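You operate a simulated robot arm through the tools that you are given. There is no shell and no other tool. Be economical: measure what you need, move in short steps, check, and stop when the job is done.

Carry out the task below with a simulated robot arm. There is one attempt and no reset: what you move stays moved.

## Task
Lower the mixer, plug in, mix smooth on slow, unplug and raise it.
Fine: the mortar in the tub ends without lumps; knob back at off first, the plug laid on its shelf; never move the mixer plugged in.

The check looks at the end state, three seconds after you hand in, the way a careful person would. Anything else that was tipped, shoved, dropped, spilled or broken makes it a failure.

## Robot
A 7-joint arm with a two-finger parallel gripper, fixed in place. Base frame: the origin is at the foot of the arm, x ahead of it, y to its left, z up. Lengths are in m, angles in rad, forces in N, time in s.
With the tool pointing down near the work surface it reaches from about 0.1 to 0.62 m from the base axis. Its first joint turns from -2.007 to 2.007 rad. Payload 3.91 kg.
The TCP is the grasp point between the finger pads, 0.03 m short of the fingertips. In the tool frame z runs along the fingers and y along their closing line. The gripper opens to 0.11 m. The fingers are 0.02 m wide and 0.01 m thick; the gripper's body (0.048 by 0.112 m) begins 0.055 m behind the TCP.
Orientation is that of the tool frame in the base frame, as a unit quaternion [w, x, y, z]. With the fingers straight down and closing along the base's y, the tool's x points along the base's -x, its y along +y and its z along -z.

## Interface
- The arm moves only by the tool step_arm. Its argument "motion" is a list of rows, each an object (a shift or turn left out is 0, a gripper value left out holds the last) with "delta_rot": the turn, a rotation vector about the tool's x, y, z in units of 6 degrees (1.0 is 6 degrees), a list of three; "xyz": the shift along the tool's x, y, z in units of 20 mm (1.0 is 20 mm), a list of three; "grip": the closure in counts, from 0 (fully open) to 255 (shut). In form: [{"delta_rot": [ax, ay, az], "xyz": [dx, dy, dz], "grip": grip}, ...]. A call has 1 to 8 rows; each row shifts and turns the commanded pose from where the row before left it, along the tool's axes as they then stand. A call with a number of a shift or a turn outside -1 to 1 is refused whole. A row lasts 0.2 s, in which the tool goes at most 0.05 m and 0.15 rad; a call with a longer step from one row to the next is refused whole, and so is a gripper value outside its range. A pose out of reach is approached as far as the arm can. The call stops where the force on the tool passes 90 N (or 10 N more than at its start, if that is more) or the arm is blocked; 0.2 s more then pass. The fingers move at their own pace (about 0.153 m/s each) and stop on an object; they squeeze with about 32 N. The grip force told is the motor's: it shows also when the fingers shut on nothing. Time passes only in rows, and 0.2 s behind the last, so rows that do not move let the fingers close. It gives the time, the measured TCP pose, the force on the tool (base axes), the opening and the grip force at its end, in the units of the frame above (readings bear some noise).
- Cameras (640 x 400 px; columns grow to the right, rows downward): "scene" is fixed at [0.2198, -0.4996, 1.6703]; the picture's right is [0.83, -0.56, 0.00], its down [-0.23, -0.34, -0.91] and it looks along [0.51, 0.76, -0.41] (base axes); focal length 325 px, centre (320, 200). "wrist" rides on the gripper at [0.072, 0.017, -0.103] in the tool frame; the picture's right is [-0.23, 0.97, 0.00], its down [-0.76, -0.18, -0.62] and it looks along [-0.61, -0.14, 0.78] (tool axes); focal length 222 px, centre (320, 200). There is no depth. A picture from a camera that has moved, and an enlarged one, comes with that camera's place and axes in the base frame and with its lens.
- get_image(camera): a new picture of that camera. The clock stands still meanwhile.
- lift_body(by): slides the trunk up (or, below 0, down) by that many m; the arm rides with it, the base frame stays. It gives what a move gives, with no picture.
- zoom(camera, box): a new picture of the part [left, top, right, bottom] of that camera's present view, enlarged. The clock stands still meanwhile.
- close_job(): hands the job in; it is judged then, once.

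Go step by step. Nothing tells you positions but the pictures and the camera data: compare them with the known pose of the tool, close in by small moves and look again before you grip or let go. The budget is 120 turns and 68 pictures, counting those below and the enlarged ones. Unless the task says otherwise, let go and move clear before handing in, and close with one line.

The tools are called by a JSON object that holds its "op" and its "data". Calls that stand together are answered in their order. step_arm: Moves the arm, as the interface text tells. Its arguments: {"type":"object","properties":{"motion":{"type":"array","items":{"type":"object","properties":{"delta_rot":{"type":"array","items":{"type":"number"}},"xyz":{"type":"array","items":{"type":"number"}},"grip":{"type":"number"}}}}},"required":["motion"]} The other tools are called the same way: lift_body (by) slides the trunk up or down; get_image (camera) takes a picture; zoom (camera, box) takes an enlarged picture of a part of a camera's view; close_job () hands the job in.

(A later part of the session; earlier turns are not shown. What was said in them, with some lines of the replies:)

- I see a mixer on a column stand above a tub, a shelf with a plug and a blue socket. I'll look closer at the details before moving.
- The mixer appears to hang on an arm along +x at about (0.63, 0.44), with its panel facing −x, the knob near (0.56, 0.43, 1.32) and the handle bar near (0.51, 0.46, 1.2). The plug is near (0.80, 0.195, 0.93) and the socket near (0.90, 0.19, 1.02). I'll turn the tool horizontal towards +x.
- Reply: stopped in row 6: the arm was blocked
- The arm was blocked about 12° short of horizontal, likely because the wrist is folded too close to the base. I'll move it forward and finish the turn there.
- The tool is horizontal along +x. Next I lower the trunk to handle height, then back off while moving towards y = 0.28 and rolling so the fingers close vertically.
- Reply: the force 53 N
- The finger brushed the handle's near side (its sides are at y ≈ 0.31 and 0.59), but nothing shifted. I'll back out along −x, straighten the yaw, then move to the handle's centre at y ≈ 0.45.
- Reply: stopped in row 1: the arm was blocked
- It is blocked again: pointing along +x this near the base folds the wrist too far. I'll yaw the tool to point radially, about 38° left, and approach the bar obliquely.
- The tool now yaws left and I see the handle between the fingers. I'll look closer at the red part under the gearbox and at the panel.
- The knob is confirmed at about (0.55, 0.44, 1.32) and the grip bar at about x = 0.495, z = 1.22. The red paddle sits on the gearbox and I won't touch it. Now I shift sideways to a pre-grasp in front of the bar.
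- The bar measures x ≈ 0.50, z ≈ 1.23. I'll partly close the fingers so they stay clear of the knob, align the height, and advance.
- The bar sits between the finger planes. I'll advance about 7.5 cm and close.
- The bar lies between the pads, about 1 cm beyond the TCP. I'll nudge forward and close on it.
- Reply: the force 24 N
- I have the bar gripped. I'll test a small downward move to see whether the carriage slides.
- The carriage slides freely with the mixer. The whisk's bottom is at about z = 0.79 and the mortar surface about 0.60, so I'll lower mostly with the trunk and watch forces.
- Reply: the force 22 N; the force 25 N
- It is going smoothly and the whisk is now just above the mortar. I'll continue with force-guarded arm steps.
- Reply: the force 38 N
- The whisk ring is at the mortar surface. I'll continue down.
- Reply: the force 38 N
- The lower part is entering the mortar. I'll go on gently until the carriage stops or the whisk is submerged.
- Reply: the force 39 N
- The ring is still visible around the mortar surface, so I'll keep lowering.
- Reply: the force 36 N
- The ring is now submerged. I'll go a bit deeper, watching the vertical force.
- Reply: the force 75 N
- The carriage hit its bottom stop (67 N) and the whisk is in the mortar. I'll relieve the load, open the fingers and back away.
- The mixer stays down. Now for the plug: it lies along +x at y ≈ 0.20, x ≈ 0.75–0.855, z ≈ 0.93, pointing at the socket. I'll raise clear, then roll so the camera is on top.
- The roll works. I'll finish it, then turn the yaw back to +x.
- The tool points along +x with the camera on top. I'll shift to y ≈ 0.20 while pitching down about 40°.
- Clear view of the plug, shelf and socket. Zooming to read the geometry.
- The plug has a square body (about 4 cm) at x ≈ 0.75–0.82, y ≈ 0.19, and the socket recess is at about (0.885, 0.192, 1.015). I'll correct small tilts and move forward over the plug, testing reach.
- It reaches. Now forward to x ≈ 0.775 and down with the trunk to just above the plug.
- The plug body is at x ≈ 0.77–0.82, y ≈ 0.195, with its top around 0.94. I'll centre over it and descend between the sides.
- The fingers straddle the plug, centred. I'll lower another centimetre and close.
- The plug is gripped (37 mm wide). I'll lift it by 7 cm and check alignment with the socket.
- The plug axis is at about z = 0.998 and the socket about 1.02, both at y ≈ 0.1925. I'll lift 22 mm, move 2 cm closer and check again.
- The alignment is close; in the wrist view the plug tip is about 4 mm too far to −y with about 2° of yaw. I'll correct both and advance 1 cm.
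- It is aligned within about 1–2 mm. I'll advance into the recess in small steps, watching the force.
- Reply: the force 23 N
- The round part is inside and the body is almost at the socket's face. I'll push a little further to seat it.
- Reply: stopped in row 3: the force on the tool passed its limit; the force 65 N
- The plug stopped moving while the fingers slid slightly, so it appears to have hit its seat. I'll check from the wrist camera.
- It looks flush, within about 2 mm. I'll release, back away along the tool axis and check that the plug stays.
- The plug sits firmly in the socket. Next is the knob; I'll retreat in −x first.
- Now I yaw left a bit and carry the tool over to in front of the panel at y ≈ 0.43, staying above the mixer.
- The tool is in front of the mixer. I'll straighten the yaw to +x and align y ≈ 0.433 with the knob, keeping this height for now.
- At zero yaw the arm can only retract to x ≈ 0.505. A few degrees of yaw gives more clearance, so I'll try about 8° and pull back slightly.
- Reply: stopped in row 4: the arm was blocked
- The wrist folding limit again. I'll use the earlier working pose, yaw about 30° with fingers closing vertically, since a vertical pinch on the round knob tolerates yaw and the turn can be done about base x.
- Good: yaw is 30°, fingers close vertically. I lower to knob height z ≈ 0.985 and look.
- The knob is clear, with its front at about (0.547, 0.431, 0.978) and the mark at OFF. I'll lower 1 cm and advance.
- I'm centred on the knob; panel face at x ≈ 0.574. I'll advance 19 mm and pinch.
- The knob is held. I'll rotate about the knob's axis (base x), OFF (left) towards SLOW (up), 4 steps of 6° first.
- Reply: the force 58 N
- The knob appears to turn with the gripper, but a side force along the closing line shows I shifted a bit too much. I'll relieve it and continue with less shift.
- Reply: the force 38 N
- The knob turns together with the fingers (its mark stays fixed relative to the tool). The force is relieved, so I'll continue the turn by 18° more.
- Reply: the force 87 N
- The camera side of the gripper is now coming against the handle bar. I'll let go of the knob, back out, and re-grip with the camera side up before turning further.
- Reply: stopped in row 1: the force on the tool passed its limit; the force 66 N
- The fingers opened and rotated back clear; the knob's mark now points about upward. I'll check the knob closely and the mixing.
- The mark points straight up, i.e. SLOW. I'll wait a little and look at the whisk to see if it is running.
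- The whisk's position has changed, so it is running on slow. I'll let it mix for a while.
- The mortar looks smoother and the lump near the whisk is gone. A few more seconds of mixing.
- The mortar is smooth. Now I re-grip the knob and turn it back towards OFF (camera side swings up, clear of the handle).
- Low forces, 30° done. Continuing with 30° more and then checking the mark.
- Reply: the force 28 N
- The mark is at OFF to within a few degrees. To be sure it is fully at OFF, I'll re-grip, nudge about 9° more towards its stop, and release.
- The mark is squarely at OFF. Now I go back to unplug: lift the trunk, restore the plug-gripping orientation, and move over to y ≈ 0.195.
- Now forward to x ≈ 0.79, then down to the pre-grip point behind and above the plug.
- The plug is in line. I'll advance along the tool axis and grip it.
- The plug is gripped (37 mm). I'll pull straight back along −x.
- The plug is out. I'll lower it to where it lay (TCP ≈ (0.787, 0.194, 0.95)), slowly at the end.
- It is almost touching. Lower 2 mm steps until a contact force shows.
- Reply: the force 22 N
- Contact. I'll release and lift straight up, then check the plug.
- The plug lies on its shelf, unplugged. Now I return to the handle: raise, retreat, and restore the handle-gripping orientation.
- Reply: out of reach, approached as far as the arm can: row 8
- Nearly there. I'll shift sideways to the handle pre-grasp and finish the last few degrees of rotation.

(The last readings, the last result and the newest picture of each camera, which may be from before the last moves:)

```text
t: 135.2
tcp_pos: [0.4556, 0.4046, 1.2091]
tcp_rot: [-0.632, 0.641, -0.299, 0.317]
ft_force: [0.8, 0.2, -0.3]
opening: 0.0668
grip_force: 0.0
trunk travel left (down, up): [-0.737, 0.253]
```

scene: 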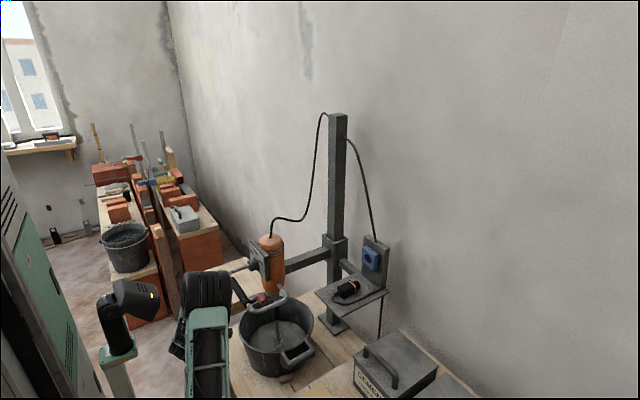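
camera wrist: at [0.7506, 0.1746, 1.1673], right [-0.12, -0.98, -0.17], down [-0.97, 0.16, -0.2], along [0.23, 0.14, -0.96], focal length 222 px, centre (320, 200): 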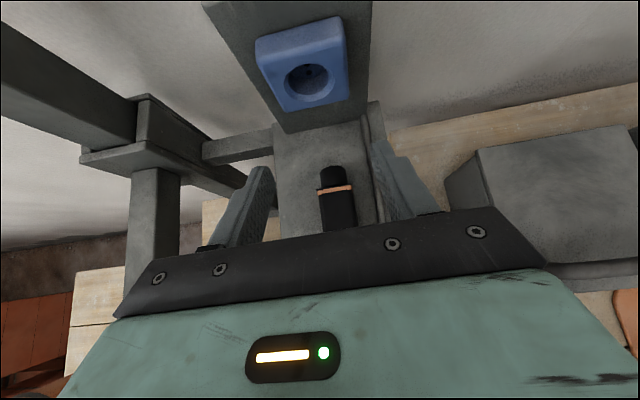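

The orientation is right. A small sideways shift, then I lower to bar height and check.

{"op": "step_arm", "data": {"motion": [{"xyz": [-0.6, 0, -0.1]}, {"xyz": [-0.6, 0, -0.1]}, {}]}}

{"op": "lift_body", "data": {"by": -0.323}}

{"op": "get_image", "data": {"camera": "wrist"}}

```text
t: 135.9
tcp_pos: [0.4385, 0.4213, 1.2078]
tcp_rot: [-0.632, 0.641, -0.298, 0.317]
ft_force: [-0.4, 0.1, -0.5]
opening: 0.067
grip_force: 0.1
trunk travel left (down, up): [-0.737, 0.253]
```

```text
t: 139.1
tcp_pos: [0.438, 0.4206, 0.8844]
tcp_rot: [-0.633, 0.64, -0.299, 0.317]
ft_force: [-0.1, 0.7, -0.6]
opening: 0.0669
grip_force: 0.0
trunk travel left (down, up): [-0.414, 0.576]
```

```text
4 pictures are left
camera wrist: at [0.4023, 0.2983, 0.8707], right [-0.12, 0.16, -0.98], down [-0.96, 0.21, 0.15], along [0.23, 0.96, 0.13], focal length 222 px, centre (320, 200)
```

wrist: 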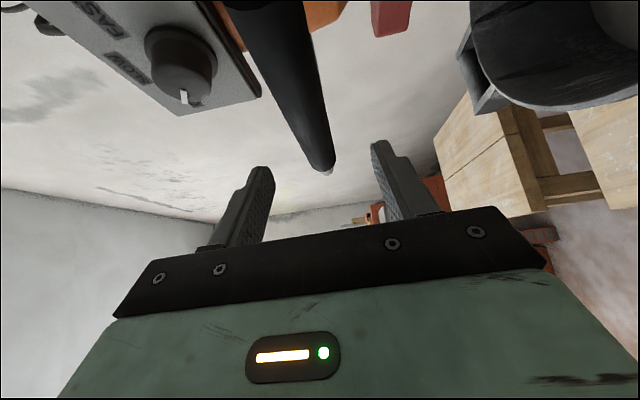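

The same view as before: the bar is between the fingers and the knob's mark matches its original OFF position. I'll advance, grip, and test a small lift.

{"op": "step_arm", "data": {"motion": [{"xyz": [0, 0, 1]}, {"xyz": [0, 0, 1]}, {"xyz": [0, 0, 1]}, {"xyz": [0, 0, 0.8]}, {"grip": 255}, {}, {}]}}

{"op": "step_arm", "data": {"motion": [{"xyz": [0, -0.5, 0]}, {"xyz": [0, -0.5, 0]}, {"xyz": [0, -0.5, 0]}, {"xyz": [0, -0.5, 0]}, {}]}}

```text
t: 140.7
tcp_pos: [0.496, 0.4673, 0.8866]
tcp_rot: [-0.634, 0.639, -0.299, 0.316]
ft_force: [1.5, 5.3, 4.7]
opening: 0.0281
grip_force: 44.6
trunk travel left (down, up): [-0.414, 0.576]
```

```text
t: 141.9
tcp_pos: [0.498, 0.4673, 0.9251]
tcp_rot: [-0.633, 0.64, -0.298, 0.318]
ft_force: [-5.8, -11.6, -4.7]
opening: 0.0283
grip_force: 45.3
trunk travel left (down, up): [-0.414, 0.576]
```

The mixer rises freely. I'll raise the rest with the trunk to its original height (TCP z ≈ 1.226).

{"op": "lift_body", "data": {"by": 0.15}}

{"op": "lift_body", "data": {"by": 0.14}}

{"op": "step_arm", "data": {"motion": [{"xyz": [0, -0.3, 0]}, {"xyz": [0, -0.3, 0]}, {}]}}

{"op": "get_image", "data": {"camera": "scene"}}

```text
t: 143.7
tcp_pos: [0.498, 0.4674, 1.0765]
tcp_rot: [-0.634, 0.639, -0.299, 0.317]
ft_force: [-4.9, -17.2, -0.4]
opening: 0.0283
grip_force: 45.1
trunk travel left (down, up): [-0.564, 0.426]
```

```text
t: 145.4
tcp_pos: [0.4964, 0.4685, 1.2163]
tcp_rot: [-0.633, 0.64, -0.298, 0.317]
ft_force: [-2.1, -13.1, 1.8]
opening: 0.0283
grip_force: 44.4
trunk travel left (down, up): [-0.704, 0.286]
```

```text
t: 146.2
tcp_pos: [0.4977, 0.4677, 1.2242]
tcp_rot: [-0.631, 0.642, -0.299, 0.317]
ft_force: [3.3, -18.0, -15.4]
opening: 0.0285
grip_force: 45.7
trunk travel left (down, up): [-0.704, 0.286]
```

```text
3 pictures are left
```

scene: 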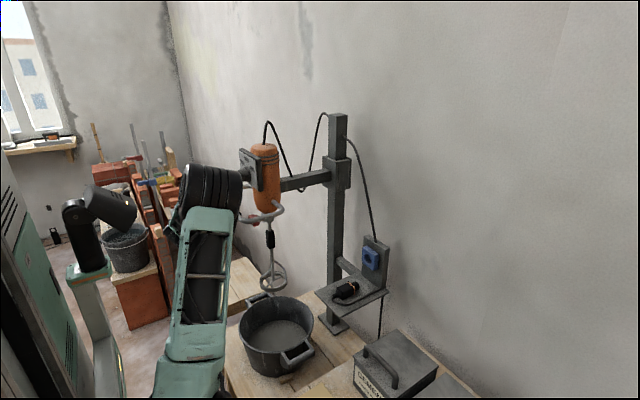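

The mixer is back at its original height (against its upper stop). I'll release and back off.

{"op": "step_arm", "data": {"motion": [{"grip": 100}, {}, {"xyz": [0, 0, -1]}, {"xyz": [0, 0, -1]}, {"xyz": [0, 0, -1]}, {"xyz": [0, 0, -1]}, {}, {}]}}

{"op": "zoom", "data": {"camera": "scene", "box": [210, 100, 410, 380]}}

{"op": "get_image", "data": {"camera": "wrist"}}

```text
t: 148.0
tcp_pos: [0.4342, 0.4199, 1.2266]
tcp_rot: [-0.633, 0.64, -0.298, 0.317]
ft_force: [-0.2, 0.3, 0.3]
opening: 0.0669
grip_force: 0.2
trunk travel left (down, up): [-0.704, 0.286]
```

```text
1.43 times, centred on (310, 240) of scene
camera zoom: at [0.2198, -0.4996, 1.6703], right [0.83, -0.56, 0.0], down [-0.23, -0.34, -0.91], along [0.51, 0.76, -0.41], focal length 464 px, centre (334, 143)
```

zoom: 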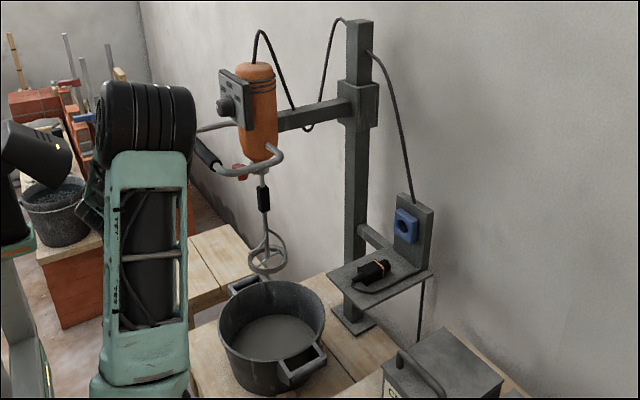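

```text
1 pictures are left
camera wrist: at [0.3976, 0.2968, 1.2123], right [-0.12, 0.16, -0.98], down [-0.96, 0.21, 0.15], along [0.23, 0.96, 0.13], focal length 222 px, centre (320, 200)
```

wrist: 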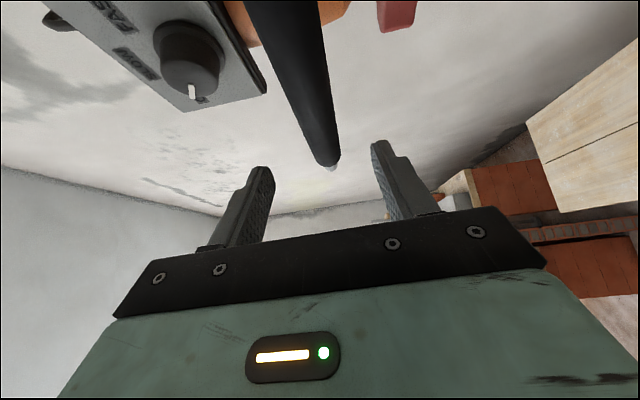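

The mixer stays raised, the knob is at OFF, the plug lies on the shelf, the mortar is smooth and the gripper is clear of everything. I'm handing in.

{"op": "close_job", "data": {}}

```text
The job is handed in.
```

I lowered the mixer, plugged it in and ran it on slow until the mortar looked smooth. Then I turned the knob to off, unplugged it, laid the plug on its shelf and raised the mixer; the gripper pressed the handle bar once while the mixer was plugged in, but I saw no movement.
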